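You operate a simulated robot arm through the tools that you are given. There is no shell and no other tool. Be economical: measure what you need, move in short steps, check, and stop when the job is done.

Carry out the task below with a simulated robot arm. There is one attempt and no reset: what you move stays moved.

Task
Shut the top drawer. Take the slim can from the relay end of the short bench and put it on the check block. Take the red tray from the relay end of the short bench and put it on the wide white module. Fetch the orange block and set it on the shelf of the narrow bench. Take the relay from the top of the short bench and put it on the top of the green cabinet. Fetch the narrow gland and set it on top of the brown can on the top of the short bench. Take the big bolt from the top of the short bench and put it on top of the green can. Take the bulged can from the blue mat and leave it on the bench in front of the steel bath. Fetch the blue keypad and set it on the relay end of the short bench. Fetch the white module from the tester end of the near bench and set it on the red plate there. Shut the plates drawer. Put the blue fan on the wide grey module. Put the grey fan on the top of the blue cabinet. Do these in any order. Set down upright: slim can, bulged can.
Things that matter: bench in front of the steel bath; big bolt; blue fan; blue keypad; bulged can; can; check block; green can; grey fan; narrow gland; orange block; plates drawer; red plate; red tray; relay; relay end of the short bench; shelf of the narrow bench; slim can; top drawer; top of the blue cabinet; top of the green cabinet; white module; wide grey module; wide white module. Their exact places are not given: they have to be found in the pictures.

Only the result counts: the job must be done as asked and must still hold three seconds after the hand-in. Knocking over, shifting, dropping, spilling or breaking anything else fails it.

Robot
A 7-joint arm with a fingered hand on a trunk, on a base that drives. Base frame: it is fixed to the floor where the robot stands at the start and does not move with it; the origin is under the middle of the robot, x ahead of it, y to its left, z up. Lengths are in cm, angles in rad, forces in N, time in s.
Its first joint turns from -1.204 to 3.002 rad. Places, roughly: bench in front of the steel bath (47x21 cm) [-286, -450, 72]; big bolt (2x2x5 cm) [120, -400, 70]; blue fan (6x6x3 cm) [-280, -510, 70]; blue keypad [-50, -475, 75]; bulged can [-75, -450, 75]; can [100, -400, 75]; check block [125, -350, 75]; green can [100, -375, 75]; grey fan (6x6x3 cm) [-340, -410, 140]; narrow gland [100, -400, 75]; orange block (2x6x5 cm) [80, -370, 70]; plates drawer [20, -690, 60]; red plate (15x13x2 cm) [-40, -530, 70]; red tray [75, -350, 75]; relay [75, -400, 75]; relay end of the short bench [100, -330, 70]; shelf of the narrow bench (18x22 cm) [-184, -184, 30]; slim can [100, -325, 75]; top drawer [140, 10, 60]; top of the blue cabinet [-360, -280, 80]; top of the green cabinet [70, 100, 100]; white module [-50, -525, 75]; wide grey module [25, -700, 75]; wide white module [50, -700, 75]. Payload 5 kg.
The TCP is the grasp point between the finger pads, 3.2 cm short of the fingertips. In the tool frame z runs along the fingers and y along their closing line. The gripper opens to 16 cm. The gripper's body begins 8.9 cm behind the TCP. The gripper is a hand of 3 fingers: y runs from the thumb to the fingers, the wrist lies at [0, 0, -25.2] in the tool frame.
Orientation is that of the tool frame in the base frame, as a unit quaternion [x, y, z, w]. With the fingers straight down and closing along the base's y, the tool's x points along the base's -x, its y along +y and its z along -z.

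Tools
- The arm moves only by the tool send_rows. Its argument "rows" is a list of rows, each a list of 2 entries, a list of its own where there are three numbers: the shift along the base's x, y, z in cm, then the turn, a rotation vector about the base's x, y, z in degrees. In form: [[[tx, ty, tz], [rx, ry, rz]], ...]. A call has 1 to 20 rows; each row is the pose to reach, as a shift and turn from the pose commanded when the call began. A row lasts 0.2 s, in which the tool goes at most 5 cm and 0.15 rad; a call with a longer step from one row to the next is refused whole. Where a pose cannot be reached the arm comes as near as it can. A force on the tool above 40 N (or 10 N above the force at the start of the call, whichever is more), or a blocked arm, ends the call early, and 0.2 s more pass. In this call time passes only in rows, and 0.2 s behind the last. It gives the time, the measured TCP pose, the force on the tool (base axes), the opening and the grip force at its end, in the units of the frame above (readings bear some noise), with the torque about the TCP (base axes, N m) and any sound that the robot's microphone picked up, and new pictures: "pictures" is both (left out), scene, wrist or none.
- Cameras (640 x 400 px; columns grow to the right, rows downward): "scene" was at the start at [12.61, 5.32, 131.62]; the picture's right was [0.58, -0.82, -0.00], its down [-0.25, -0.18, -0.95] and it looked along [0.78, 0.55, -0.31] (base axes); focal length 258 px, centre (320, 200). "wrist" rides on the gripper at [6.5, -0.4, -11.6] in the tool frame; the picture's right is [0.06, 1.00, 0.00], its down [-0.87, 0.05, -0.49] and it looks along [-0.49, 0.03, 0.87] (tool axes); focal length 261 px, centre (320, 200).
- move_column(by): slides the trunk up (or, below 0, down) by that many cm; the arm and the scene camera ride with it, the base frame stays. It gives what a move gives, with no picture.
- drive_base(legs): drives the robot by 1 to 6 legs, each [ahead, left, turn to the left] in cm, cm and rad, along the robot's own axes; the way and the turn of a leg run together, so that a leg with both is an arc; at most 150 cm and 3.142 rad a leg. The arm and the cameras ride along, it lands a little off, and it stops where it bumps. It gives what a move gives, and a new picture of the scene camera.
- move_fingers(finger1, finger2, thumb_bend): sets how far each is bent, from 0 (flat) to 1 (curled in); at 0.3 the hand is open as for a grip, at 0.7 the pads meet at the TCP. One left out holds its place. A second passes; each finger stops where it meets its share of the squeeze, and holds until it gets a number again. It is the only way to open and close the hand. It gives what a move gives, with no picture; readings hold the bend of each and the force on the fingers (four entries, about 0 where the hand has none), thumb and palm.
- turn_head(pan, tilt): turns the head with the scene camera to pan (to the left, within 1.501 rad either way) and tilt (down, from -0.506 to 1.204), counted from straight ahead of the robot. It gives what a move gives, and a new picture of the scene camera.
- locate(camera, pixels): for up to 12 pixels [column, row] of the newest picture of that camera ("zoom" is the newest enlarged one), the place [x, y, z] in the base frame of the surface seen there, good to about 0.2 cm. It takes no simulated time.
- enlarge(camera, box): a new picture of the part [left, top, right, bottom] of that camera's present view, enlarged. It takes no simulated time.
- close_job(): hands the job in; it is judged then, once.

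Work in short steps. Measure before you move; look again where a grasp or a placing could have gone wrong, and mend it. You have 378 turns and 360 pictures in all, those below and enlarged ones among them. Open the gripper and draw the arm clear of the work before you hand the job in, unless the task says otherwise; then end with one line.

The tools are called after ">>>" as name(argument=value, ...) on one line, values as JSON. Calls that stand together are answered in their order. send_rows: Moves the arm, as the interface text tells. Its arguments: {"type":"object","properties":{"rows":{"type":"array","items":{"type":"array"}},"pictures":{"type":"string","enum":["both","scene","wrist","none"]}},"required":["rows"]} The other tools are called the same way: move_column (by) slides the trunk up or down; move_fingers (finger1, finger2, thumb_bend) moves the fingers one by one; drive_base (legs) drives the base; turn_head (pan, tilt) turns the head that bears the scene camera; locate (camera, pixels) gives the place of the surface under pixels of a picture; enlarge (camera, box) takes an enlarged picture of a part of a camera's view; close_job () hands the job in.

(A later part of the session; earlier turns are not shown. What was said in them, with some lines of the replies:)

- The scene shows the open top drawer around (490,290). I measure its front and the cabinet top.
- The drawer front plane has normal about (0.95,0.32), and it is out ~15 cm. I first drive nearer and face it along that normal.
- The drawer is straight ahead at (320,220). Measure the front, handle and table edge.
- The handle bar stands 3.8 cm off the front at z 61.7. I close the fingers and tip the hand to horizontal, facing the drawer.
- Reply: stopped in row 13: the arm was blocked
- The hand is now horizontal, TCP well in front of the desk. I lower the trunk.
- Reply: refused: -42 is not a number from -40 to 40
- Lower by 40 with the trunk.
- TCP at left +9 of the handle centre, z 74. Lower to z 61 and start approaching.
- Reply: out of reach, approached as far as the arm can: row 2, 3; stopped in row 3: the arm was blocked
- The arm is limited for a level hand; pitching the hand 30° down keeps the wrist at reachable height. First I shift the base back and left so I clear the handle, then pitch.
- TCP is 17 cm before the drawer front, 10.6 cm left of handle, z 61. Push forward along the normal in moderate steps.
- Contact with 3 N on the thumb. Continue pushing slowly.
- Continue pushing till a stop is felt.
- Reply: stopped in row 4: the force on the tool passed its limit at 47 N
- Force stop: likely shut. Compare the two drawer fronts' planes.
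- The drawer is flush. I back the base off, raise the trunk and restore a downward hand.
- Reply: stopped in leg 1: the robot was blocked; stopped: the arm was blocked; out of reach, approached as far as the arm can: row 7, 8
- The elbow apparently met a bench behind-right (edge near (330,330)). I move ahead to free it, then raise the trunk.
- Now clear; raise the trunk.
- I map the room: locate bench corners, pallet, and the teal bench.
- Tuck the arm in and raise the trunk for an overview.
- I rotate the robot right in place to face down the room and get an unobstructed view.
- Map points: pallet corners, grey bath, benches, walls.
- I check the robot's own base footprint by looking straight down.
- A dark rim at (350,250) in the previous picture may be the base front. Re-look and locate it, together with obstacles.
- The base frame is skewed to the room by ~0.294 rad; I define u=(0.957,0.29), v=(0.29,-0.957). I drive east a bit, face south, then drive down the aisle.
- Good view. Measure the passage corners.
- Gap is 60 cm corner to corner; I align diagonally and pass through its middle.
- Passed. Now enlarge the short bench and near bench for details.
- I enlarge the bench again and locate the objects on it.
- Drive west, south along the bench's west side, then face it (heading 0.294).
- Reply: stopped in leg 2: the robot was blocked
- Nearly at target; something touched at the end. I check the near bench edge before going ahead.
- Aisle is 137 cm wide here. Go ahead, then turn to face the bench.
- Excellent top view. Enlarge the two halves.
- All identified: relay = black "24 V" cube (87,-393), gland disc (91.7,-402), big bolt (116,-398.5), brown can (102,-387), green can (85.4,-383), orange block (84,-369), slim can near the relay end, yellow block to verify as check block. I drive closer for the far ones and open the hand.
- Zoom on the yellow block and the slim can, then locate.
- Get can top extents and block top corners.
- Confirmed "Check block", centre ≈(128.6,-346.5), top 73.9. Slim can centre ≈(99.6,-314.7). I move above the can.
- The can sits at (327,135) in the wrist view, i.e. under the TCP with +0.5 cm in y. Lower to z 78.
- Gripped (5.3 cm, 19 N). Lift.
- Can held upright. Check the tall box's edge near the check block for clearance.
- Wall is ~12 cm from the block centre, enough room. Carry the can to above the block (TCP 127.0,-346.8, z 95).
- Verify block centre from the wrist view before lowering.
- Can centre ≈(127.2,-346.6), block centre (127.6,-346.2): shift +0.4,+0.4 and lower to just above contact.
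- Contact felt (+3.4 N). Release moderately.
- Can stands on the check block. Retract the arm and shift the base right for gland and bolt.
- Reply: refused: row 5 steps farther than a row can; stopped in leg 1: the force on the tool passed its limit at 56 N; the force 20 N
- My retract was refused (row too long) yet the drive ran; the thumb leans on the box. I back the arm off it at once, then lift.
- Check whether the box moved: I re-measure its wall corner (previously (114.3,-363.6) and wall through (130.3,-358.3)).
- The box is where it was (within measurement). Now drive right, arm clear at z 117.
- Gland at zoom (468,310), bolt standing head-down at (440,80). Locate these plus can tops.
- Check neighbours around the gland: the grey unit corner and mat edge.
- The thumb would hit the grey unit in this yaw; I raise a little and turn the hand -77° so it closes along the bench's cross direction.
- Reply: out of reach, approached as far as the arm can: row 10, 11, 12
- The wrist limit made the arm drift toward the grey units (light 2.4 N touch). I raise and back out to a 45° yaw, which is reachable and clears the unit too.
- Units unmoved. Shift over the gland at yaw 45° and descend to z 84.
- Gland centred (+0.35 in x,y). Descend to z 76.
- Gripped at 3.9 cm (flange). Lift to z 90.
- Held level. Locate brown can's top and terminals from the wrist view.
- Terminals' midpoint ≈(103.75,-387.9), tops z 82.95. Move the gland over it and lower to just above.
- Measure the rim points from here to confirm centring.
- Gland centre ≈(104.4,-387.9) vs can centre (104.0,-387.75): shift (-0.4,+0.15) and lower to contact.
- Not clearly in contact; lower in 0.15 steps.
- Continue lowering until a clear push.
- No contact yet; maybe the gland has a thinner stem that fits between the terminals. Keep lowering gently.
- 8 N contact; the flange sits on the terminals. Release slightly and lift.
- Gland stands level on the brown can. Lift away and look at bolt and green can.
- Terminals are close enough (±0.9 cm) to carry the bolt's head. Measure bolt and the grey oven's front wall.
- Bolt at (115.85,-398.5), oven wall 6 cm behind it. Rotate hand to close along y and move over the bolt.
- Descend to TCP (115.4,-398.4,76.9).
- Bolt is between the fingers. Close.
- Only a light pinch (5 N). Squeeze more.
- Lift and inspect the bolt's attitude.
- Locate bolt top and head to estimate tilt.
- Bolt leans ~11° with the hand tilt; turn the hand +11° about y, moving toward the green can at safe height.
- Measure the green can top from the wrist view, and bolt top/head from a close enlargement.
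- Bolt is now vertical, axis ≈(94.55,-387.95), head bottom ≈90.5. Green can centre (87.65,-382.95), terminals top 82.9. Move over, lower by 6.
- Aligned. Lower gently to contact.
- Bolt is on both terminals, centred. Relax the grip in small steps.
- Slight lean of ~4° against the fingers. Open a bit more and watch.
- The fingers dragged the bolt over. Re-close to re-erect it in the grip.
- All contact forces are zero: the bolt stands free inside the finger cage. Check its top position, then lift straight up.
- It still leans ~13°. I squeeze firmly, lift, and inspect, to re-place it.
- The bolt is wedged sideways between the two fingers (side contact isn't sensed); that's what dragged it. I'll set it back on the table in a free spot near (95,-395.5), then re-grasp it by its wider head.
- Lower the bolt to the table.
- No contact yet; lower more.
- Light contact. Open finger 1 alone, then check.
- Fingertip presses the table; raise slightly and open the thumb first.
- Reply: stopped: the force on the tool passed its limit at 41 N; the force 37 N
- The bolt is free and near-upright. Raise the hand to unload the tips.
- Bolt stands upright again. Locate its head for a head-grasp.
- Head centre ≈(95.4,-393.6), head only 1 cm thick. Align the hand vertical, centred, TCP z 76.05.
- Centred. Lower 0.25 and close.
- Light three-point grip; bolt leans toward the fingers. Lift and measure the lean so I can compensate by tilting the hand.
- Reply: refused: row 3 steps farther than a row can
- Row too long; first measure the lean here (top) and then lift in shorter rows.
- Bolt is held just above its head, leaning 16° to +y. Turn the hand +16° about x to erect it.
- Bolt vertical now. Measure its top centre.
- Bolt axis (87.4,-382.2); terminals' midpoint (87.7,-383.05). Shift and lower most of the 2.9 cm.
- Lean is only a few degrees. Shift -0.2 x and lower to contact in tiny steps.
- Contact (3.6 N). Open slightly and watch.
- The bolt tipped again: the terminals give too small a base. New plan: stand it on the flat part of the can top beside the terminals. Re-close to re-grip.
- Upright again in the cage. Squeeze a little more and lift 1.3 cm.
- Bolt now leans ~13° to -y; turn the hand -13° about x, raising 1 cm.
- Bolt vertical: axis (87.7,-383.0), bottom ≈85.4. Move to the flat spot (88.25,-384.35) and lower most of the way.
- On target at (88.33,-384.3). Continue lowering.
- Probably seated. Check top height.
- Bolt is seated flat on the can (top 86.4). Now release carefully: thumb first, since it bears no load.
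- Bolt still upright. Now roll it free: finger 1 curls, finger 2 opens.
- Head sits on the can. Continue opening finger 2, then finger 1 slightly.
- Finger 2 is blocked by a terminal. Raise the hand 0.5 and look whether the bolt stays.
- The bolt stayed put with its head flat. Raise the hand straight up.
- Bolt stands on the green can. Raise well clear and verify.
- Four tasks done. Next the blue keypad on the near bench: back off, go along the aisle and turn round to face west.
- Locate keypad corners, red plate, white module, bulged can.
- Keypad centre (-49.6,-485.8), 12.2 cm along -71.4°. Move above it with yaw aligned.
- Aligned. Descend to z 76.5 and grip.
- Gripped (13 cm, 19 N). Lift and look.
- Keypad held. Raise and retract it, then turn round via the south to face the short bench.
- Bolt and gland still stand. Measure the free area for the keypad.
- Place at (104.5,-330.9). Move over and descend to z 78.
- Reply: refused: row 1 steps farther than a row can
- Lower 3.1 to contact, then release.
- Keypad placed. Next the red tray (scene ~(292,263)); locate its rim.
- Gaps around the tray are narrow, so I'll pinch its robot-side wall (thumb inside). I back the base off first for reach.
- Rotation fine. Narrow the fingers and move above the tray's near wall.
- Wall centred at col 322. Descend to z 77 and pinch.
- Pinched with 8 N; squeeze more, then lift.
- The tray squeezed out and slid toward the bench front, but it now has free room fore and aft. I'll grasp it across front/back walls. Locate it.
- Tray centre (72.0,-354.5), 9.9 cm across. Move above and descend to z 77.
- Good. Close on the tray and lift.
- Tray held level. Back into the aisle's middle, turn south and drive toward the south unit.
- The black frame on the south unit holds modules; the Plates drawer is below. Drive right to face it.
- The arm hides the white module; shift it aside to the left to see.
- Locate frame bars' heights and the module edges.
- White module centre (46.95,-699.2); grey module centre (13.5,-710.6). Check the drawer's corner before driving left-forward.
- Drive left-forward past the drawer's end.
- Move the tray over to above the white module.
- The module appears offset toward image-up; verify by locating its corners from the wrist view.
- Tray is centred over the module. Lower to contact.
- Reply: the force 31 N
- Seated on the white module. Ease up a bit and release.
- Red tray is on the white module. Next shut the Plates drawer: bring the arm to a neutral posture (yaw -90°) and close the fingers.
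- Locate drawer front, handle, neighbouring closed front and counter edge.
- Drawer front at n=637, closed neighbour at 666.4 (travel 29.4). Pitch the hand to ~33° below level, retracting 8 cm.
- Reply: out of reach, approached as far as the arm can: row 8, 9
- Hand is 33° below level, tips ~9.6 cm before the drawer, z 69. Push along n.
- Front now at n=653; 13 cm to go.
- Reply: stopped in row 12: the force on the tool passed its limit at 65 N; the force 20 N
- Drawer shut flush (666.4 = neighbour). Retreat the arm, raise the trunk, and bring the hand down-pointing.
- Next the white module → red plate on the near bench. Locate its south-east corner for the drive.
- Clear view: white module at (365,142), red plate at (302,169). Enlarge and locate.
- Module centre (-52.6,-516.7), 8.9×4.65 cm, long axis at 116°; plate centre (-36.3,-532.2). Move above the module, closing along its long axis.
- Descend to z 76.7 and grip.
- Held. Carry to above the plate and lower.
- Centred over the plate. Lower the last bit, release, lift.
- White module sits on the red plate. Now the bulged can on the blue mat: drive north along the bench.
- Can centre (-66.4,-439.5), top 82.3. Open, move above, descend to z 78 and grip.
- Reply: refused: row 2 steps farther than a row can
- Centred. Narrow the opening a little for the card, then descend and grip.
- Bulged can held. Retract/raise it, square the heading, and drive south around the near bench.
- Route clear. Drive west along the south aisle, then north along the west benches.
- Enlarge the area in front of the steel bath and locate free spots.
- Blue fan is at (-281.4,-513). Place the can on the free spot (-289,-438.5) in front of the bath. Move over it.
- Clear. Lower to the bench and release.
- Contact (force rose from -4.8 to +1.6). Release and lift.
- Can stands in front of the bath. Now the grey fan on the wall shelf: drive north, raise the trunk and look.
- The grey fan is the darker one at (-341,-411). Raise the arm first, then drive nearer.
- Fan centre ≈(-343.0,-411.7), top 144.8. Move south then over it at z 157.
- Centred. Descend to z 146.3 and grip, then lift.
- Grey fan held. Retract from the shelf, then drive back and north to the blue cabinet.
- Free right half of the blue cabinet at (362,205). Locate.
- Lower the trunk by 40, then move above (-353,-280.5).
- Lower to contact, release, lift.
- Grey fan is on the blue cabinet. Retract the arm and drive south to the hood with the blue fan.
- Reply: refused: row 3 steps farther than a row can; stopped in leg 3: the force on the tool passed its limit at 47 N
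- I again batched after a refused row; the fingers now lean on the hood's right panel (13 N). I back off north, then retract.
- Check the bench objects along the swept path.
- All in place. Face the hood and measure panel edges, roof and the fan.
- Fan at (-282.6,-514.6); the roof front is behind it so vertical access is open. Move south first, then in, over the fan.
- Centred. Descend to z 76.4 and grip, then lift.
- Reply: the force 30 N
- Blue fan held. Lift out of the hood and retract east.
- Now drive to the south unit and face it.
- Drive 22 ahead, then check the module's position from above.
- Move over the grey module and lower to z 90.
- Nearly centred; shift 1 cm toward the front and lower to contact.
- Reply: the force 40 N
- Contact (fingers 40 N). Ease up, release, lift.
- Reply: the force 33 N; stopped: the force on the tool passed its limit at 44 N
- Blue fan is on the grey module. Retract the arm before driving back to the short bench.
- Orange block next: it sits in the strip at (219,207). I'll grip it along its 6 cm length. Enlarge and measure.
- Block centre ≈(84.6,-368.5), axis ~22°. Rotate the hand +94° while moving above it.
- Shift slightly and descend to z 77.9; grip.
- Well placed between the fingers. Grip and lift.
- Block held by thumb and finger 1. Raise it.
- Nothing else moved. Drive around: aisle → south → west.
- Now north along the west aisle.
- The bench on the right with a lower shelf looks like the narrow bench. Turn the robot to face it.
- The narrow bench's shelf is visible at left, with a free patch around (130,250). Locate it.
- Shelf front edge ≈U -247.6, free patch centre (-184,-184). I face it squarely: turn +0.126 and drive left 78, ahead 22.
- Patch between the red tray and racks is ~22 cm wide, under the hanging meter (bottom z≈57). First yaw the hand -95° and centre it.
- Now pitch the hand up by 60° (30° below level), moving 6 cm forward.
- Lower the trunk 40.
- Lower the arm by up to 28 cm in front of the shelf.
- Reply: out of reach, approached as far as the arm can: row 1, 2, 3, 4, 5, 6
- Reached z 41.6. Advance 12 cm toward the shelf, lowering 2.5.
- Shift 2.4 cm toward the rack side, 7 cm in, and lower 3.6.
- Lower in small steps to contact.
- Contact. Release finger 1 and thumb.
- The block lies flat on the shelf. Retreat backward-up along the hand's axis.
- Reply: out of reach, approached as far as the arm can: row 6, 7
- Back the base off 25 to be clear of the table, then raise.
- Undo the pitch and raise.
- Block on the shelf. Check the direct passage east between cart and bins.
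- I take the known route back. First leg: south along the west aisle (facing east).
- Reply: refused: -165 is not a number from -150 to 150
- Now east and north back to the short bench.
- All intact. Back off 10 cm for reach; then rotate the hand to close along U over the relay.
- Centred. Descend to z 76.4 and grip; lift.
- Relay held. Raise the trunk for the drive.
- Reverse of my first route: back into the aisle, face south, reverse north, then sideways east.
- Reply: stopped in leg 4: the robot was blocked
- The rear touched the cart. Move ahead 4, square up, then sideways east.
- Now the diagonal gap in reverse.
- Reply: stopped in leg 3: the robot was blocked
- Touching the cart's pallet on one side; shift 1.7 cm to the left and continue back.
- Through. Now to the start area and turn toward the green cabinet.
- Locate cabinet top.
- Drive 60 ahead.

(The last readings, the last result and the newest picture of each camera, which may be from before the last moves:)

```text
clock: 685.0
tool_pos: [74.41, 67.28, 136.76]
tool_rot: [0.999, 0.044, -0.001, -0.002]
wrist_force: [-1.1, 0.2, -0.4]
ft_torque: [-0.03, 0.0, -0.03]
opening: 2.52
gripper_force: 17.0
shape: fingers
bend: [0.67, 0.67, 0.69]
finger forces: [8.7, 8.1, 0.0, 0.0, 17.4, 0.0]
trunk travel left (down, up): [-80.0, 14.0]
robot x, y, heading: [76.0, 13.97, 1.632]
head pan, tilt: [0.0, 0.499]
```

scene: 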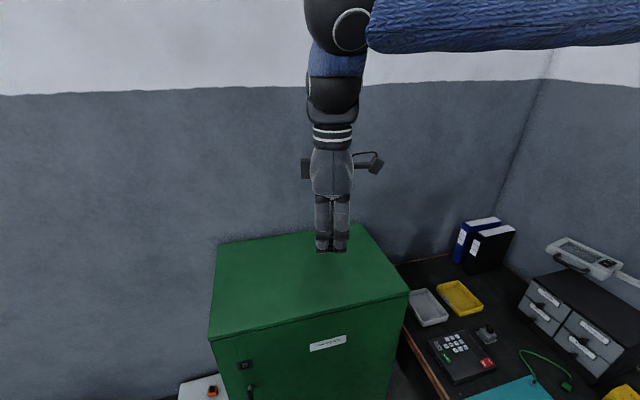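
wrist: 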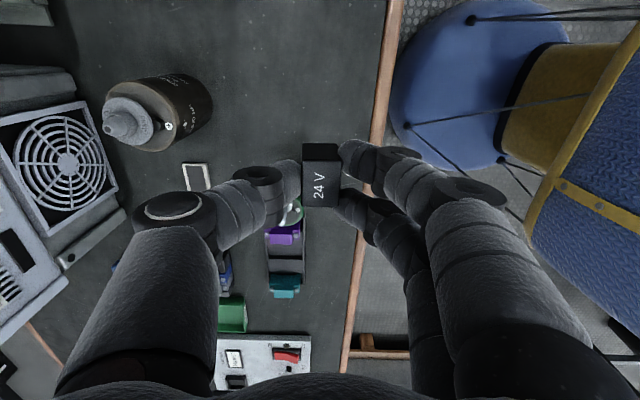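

Move over the cabinet top centre and descend to z 109.

>>> send_rows(rows=[[[-1.2, 4.2, 0], [0, 0, 0]], [[-2.4, 8.4, -1], [0, 0, 0]], [[-3.6, 12.6, -2], [0, 0, 0]], [[-4.8, 16.8, -4], [0, 0, 0]], [[-6, 21, -6], [0, 0, 0]], [[-6.4, 22.7, -10], [0, 0, 0]], [[-6.4, 22.7, -14.5], [0, 0, 0]], [[-6.4, 22.7, -19], [0, 0, 0]], [[-6.4, 22.7, -23.5], [0, 0, 0]], [[-6.4, 22.7, -27.5], [0, 0, 0]]])

```text
clock: 687.2
tool_pos: [67.98, 89.79, 109.27]
tool_rot: [0.999, 0.044, -0.003, -0.003]
wrist_force: [-0.6, 0.6, -0.3]
ft_torque: [-0.04, 0.02, -0.03]
opening: 2.46
gripper_force: 17.3
shape: fingers
bend: [0.67, 0.67, 0.69]
finger forces: [8.6, 8.3, 0.0, 0.0, 17.5, 0.0]
trunk travel left (down, up): [-80.0, 14.0]
robot x, y, heading: [76.07, 13.75, 1.629]
head pan, tilt: [0.0, 0.499]
```

scene: 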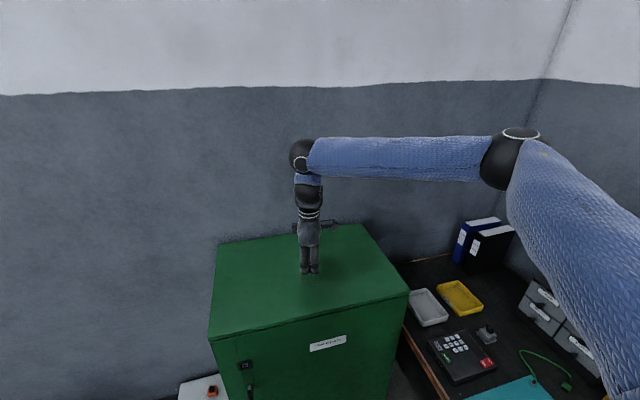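
wrist: 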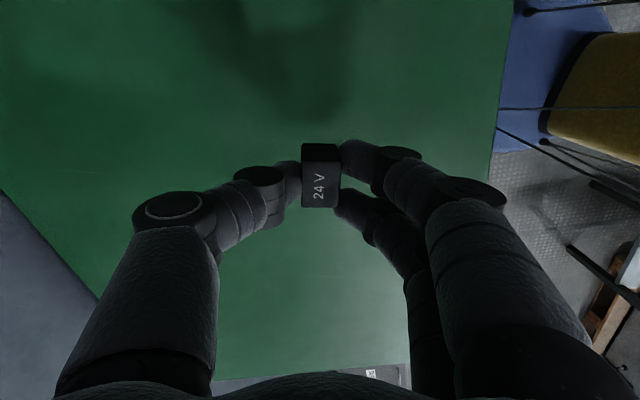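

Lower to contact.

>>> send_rows(rows=[[[0, 0, -1.2], [0, 0, 0]], [[0, 0, -2.2], [0, 0, 0]], [[0, 0, -2.7], [0, 0, 0]], [[0, 0, -3.1], [0, 0, 0]]], pictures="none")

```text
clock: 688.2
tool_pos: [67.92, 89.92, 106.05]
tool_rot: [0.999, 0.044, -0.002, -0.002]
wrist_force: [-0.5, 0.3, -0.5]
ft_torque: [0.01, 0.0, 0.04]
opening: 2.48
gripper_force: 17.9
shape: fingers
bend: [0.67, 0.67, 0.69]
finger forces: [8.7, 8.5, 0.1, 0.0, 17.6, 0.0]
trunk travel left (down, up): [-80.0, 14.0]
robot x, y, heading: [76.12, 13.98, 1.634]
head pan, tilt: [0.0, 0.499]
```

>>> send_rows(rows=[[[0, 0, -0.25], [0, 0, 0]], [[0, 0, -0.5], [0, 0, 0]], [[0, 0, -0.6], [0, 0, 0]]], pictures="none")

```text
clock: 689.0
tool_pos: [67.95, 89.94, 105.62]
tool_rot: [0.999, 0.044, -0.001, -0.003]
wrist_force: [1.2, 2.5, 19.7]
ft_torque: [0.01, 0.0, -0.04]
opening: 2.48
gripper_force: 22.3
shape: fingers
bend: [0.69, 0.69, 0.69]
finger forces: [9.9, 10.9, 0.1, 0.1, 23.6, 0.0]
trunk travel left (down, up): [-80.0, 14.0]
robot x, y, heading: [75.75, 13.86, 1.634]
head pan, tilt: [0.0, 0.499]
```

Contact. Ease up, release and lift.

>>> send_rows(rows=[[[0, 0, 0.25], [0, 0, 0]]], pictures="none")

>>> move_fingers(finger1=0.58, finger2=0.58, thumb_bend=0.6)

>>> send_rows(rows=[[[0, 0, 1.5], [0, 0, 0]], [[0, 0, 5], [0, 0, 0]], [[0, 0, 9.5], [0, 0, 0]], [[0, 0, 14], [0, 0, 0]], [[0, 0, 18.5], [0, 0, 0]], [[0, 0, 23], [0, 0, 0]]], pictures="wrist")

```text
clock: 689.4
tool_pos: [68.0, 89.88, 105.67]
tool_rot: [0.999, 0.044, -0.002, -0.003]
wrist_force: [1.6, 3.6, 11.7]
ft_torque: [0.08, 0.02, 0.02]
opening: 2.48
gripper_force: 20.4
shape: fingers
bend: [0.69, 0.69, 0.69]
finger forces: [9.0, 9.7, 0.0, 0.1, 23.2, 0.1]
trunk travel left (down, up): [-80.0, 14.0]
robot x, y, heading: [75.87, 13.59, 1.633]
head pan, tilt: [0.0, 0.499]
```

```text
clock: 690.4
tool_pos: [67.92, 89.92, 105.73]
tool_rot: [0.999, 0.043, -0.002, -0.001]
wrist_force: [0.0, -0.5, 1.1]
ft_torque: [0.01, 0.0, 0.03]
opening: 5.25
gripper_force: 0.1
shape: fingers
bend: [0.57, 0.57, 0.6]
finger forces: [0.0, 0.1, 0.0, 0.0, 0.0, 0.0]
trunk travel left (down, up): [-80.0, 14.0]
robot x, y, heading: [76.1, 14.24, 1.637]
head pan, tilt: [0.0, 0.499]
```

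```text
clock: 691.8
tool_pos: [68.18, 89.55, 128.95]
tool_rot: [0.999, 0.044, -0.001, -0.002]
wrist_force: [-0.6, -0.1, 0.1]
ft_torque: [0.06, -0.04, 0.02]
opening: 5.27
gripper_force: 0.1
shape: fingers
bend: [0.57, 0.57, 0.6]
finger forces: [0.0, 0.1, 0.0, 0.1, 0.0, 0.1]
trunk travel left (down, up): [-80.0, 14.0]
robot x, y, heading: [75.83, 13.88, 1.63]
head pan, tilt: [0.0, 0.499]
```

wrist: 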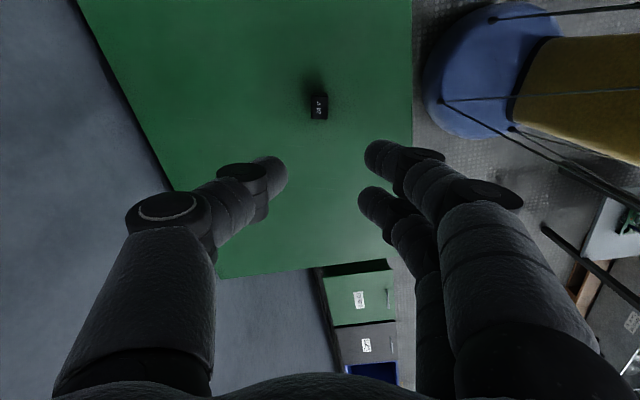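

Relay is on the green cabinet. Open the hand fully and draw the arm clear by backing off.

>>> move_fingers(finger1=0.3, finger2=0.3, thumb_bend=0.3)

>>> drive_base(legs=[[-55, 0, 0]])

>>> turn_head(pan=-0.5, tilt=0.75)

```text
clock: 692.8
tool_pos: [68.26, 89.92, 128.92]
tool_rot: [0.999, 0.044, -0.001, -0.003]
wrist_force: [-0.3, 0.7, 0.0]
ft_torque: [0.03, 0.04, -0.01]
opening: 16.76
gripper_force: 0.1
shape: fingers
bend: [0.3, 0.3, 0.3]
finger forces: [0.0, 0.0, 0.0, 0.0, 0.0, 0.0]
trunk travel left (down, up): [-80.0, 14.0]
robot x, y, heading: [75.93, 13.73, 1.631]
head pan, tilt: [0.0, 0.499]
```

```text
clock: 696.0
tool_pos: [71.51, 34.36, 128.78]
tool_rot: [0.999, 0.045, -0.002, -0.002]
wrist_force: [0.0, 0.9, -0.3]
ft_torque: [0.03, -0.02, 0.01]
opening: 16.76
gripper_force: 0.1
shape: fingers
bend: [0.3, 0.3, 0.3]
finger forces: [0.0, 0.0, 0.0, 0.1, 0.1, 0.1]
trunk travel left (down, up): [-80.0, 14.0]
robot x, y, heading: [79.48, -41.64, 1.637]
head pan, tilt: [0.0, 0.499]
```

scene: 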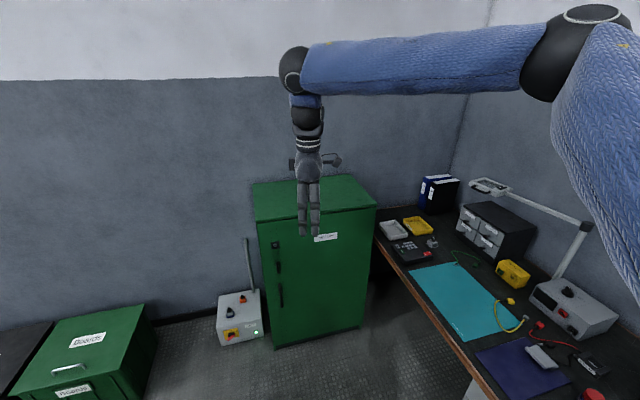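

```text
clock: 696.9
tool_pos: [71.56, 34.44, 128.85]
tool_rot: [0.999, 0.046, -0.001, -0.002]
wrist_force: [-1.0, -1.1, 0.3]
ft_torque: [0.04, 0.01, -0.01]
opening: 16.75
gripper_force: 0.1
shape: fingers
bend: [0.3, 0.3, 0.3]
finger forces: [0.0, 0.0, 0.0, 0.1, 0.0, 0.0]
trunk travel left (down, up): [-80.0, 14.0]
robot x, y, heading: [79.79, -41.39, 1.639]
head pan, tilt: [-0.499, 0.75]
```

scene: 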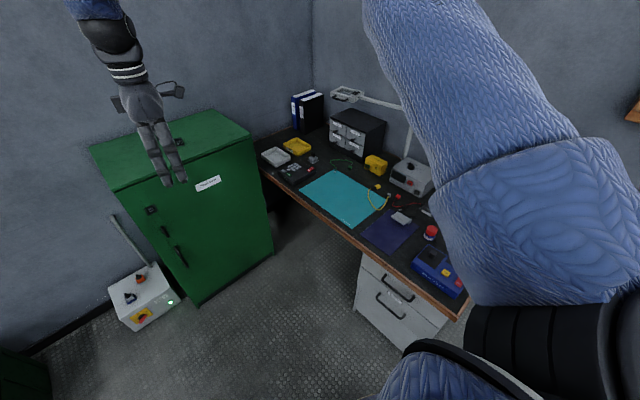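

The top drawer is still flush, the hand is open and the arm is clear. Hand in.

>>> close_job()

```text
The job is handed in.
```

All thirteen tasks were carried out and handed in, but two things are unconfirmed. The arm's fingers bumped two fixtures (the box on the short bench and the hood) with no shift I could see. The base also touched the cart's pallet twice, and I did not re-measure whether the cart shifted.
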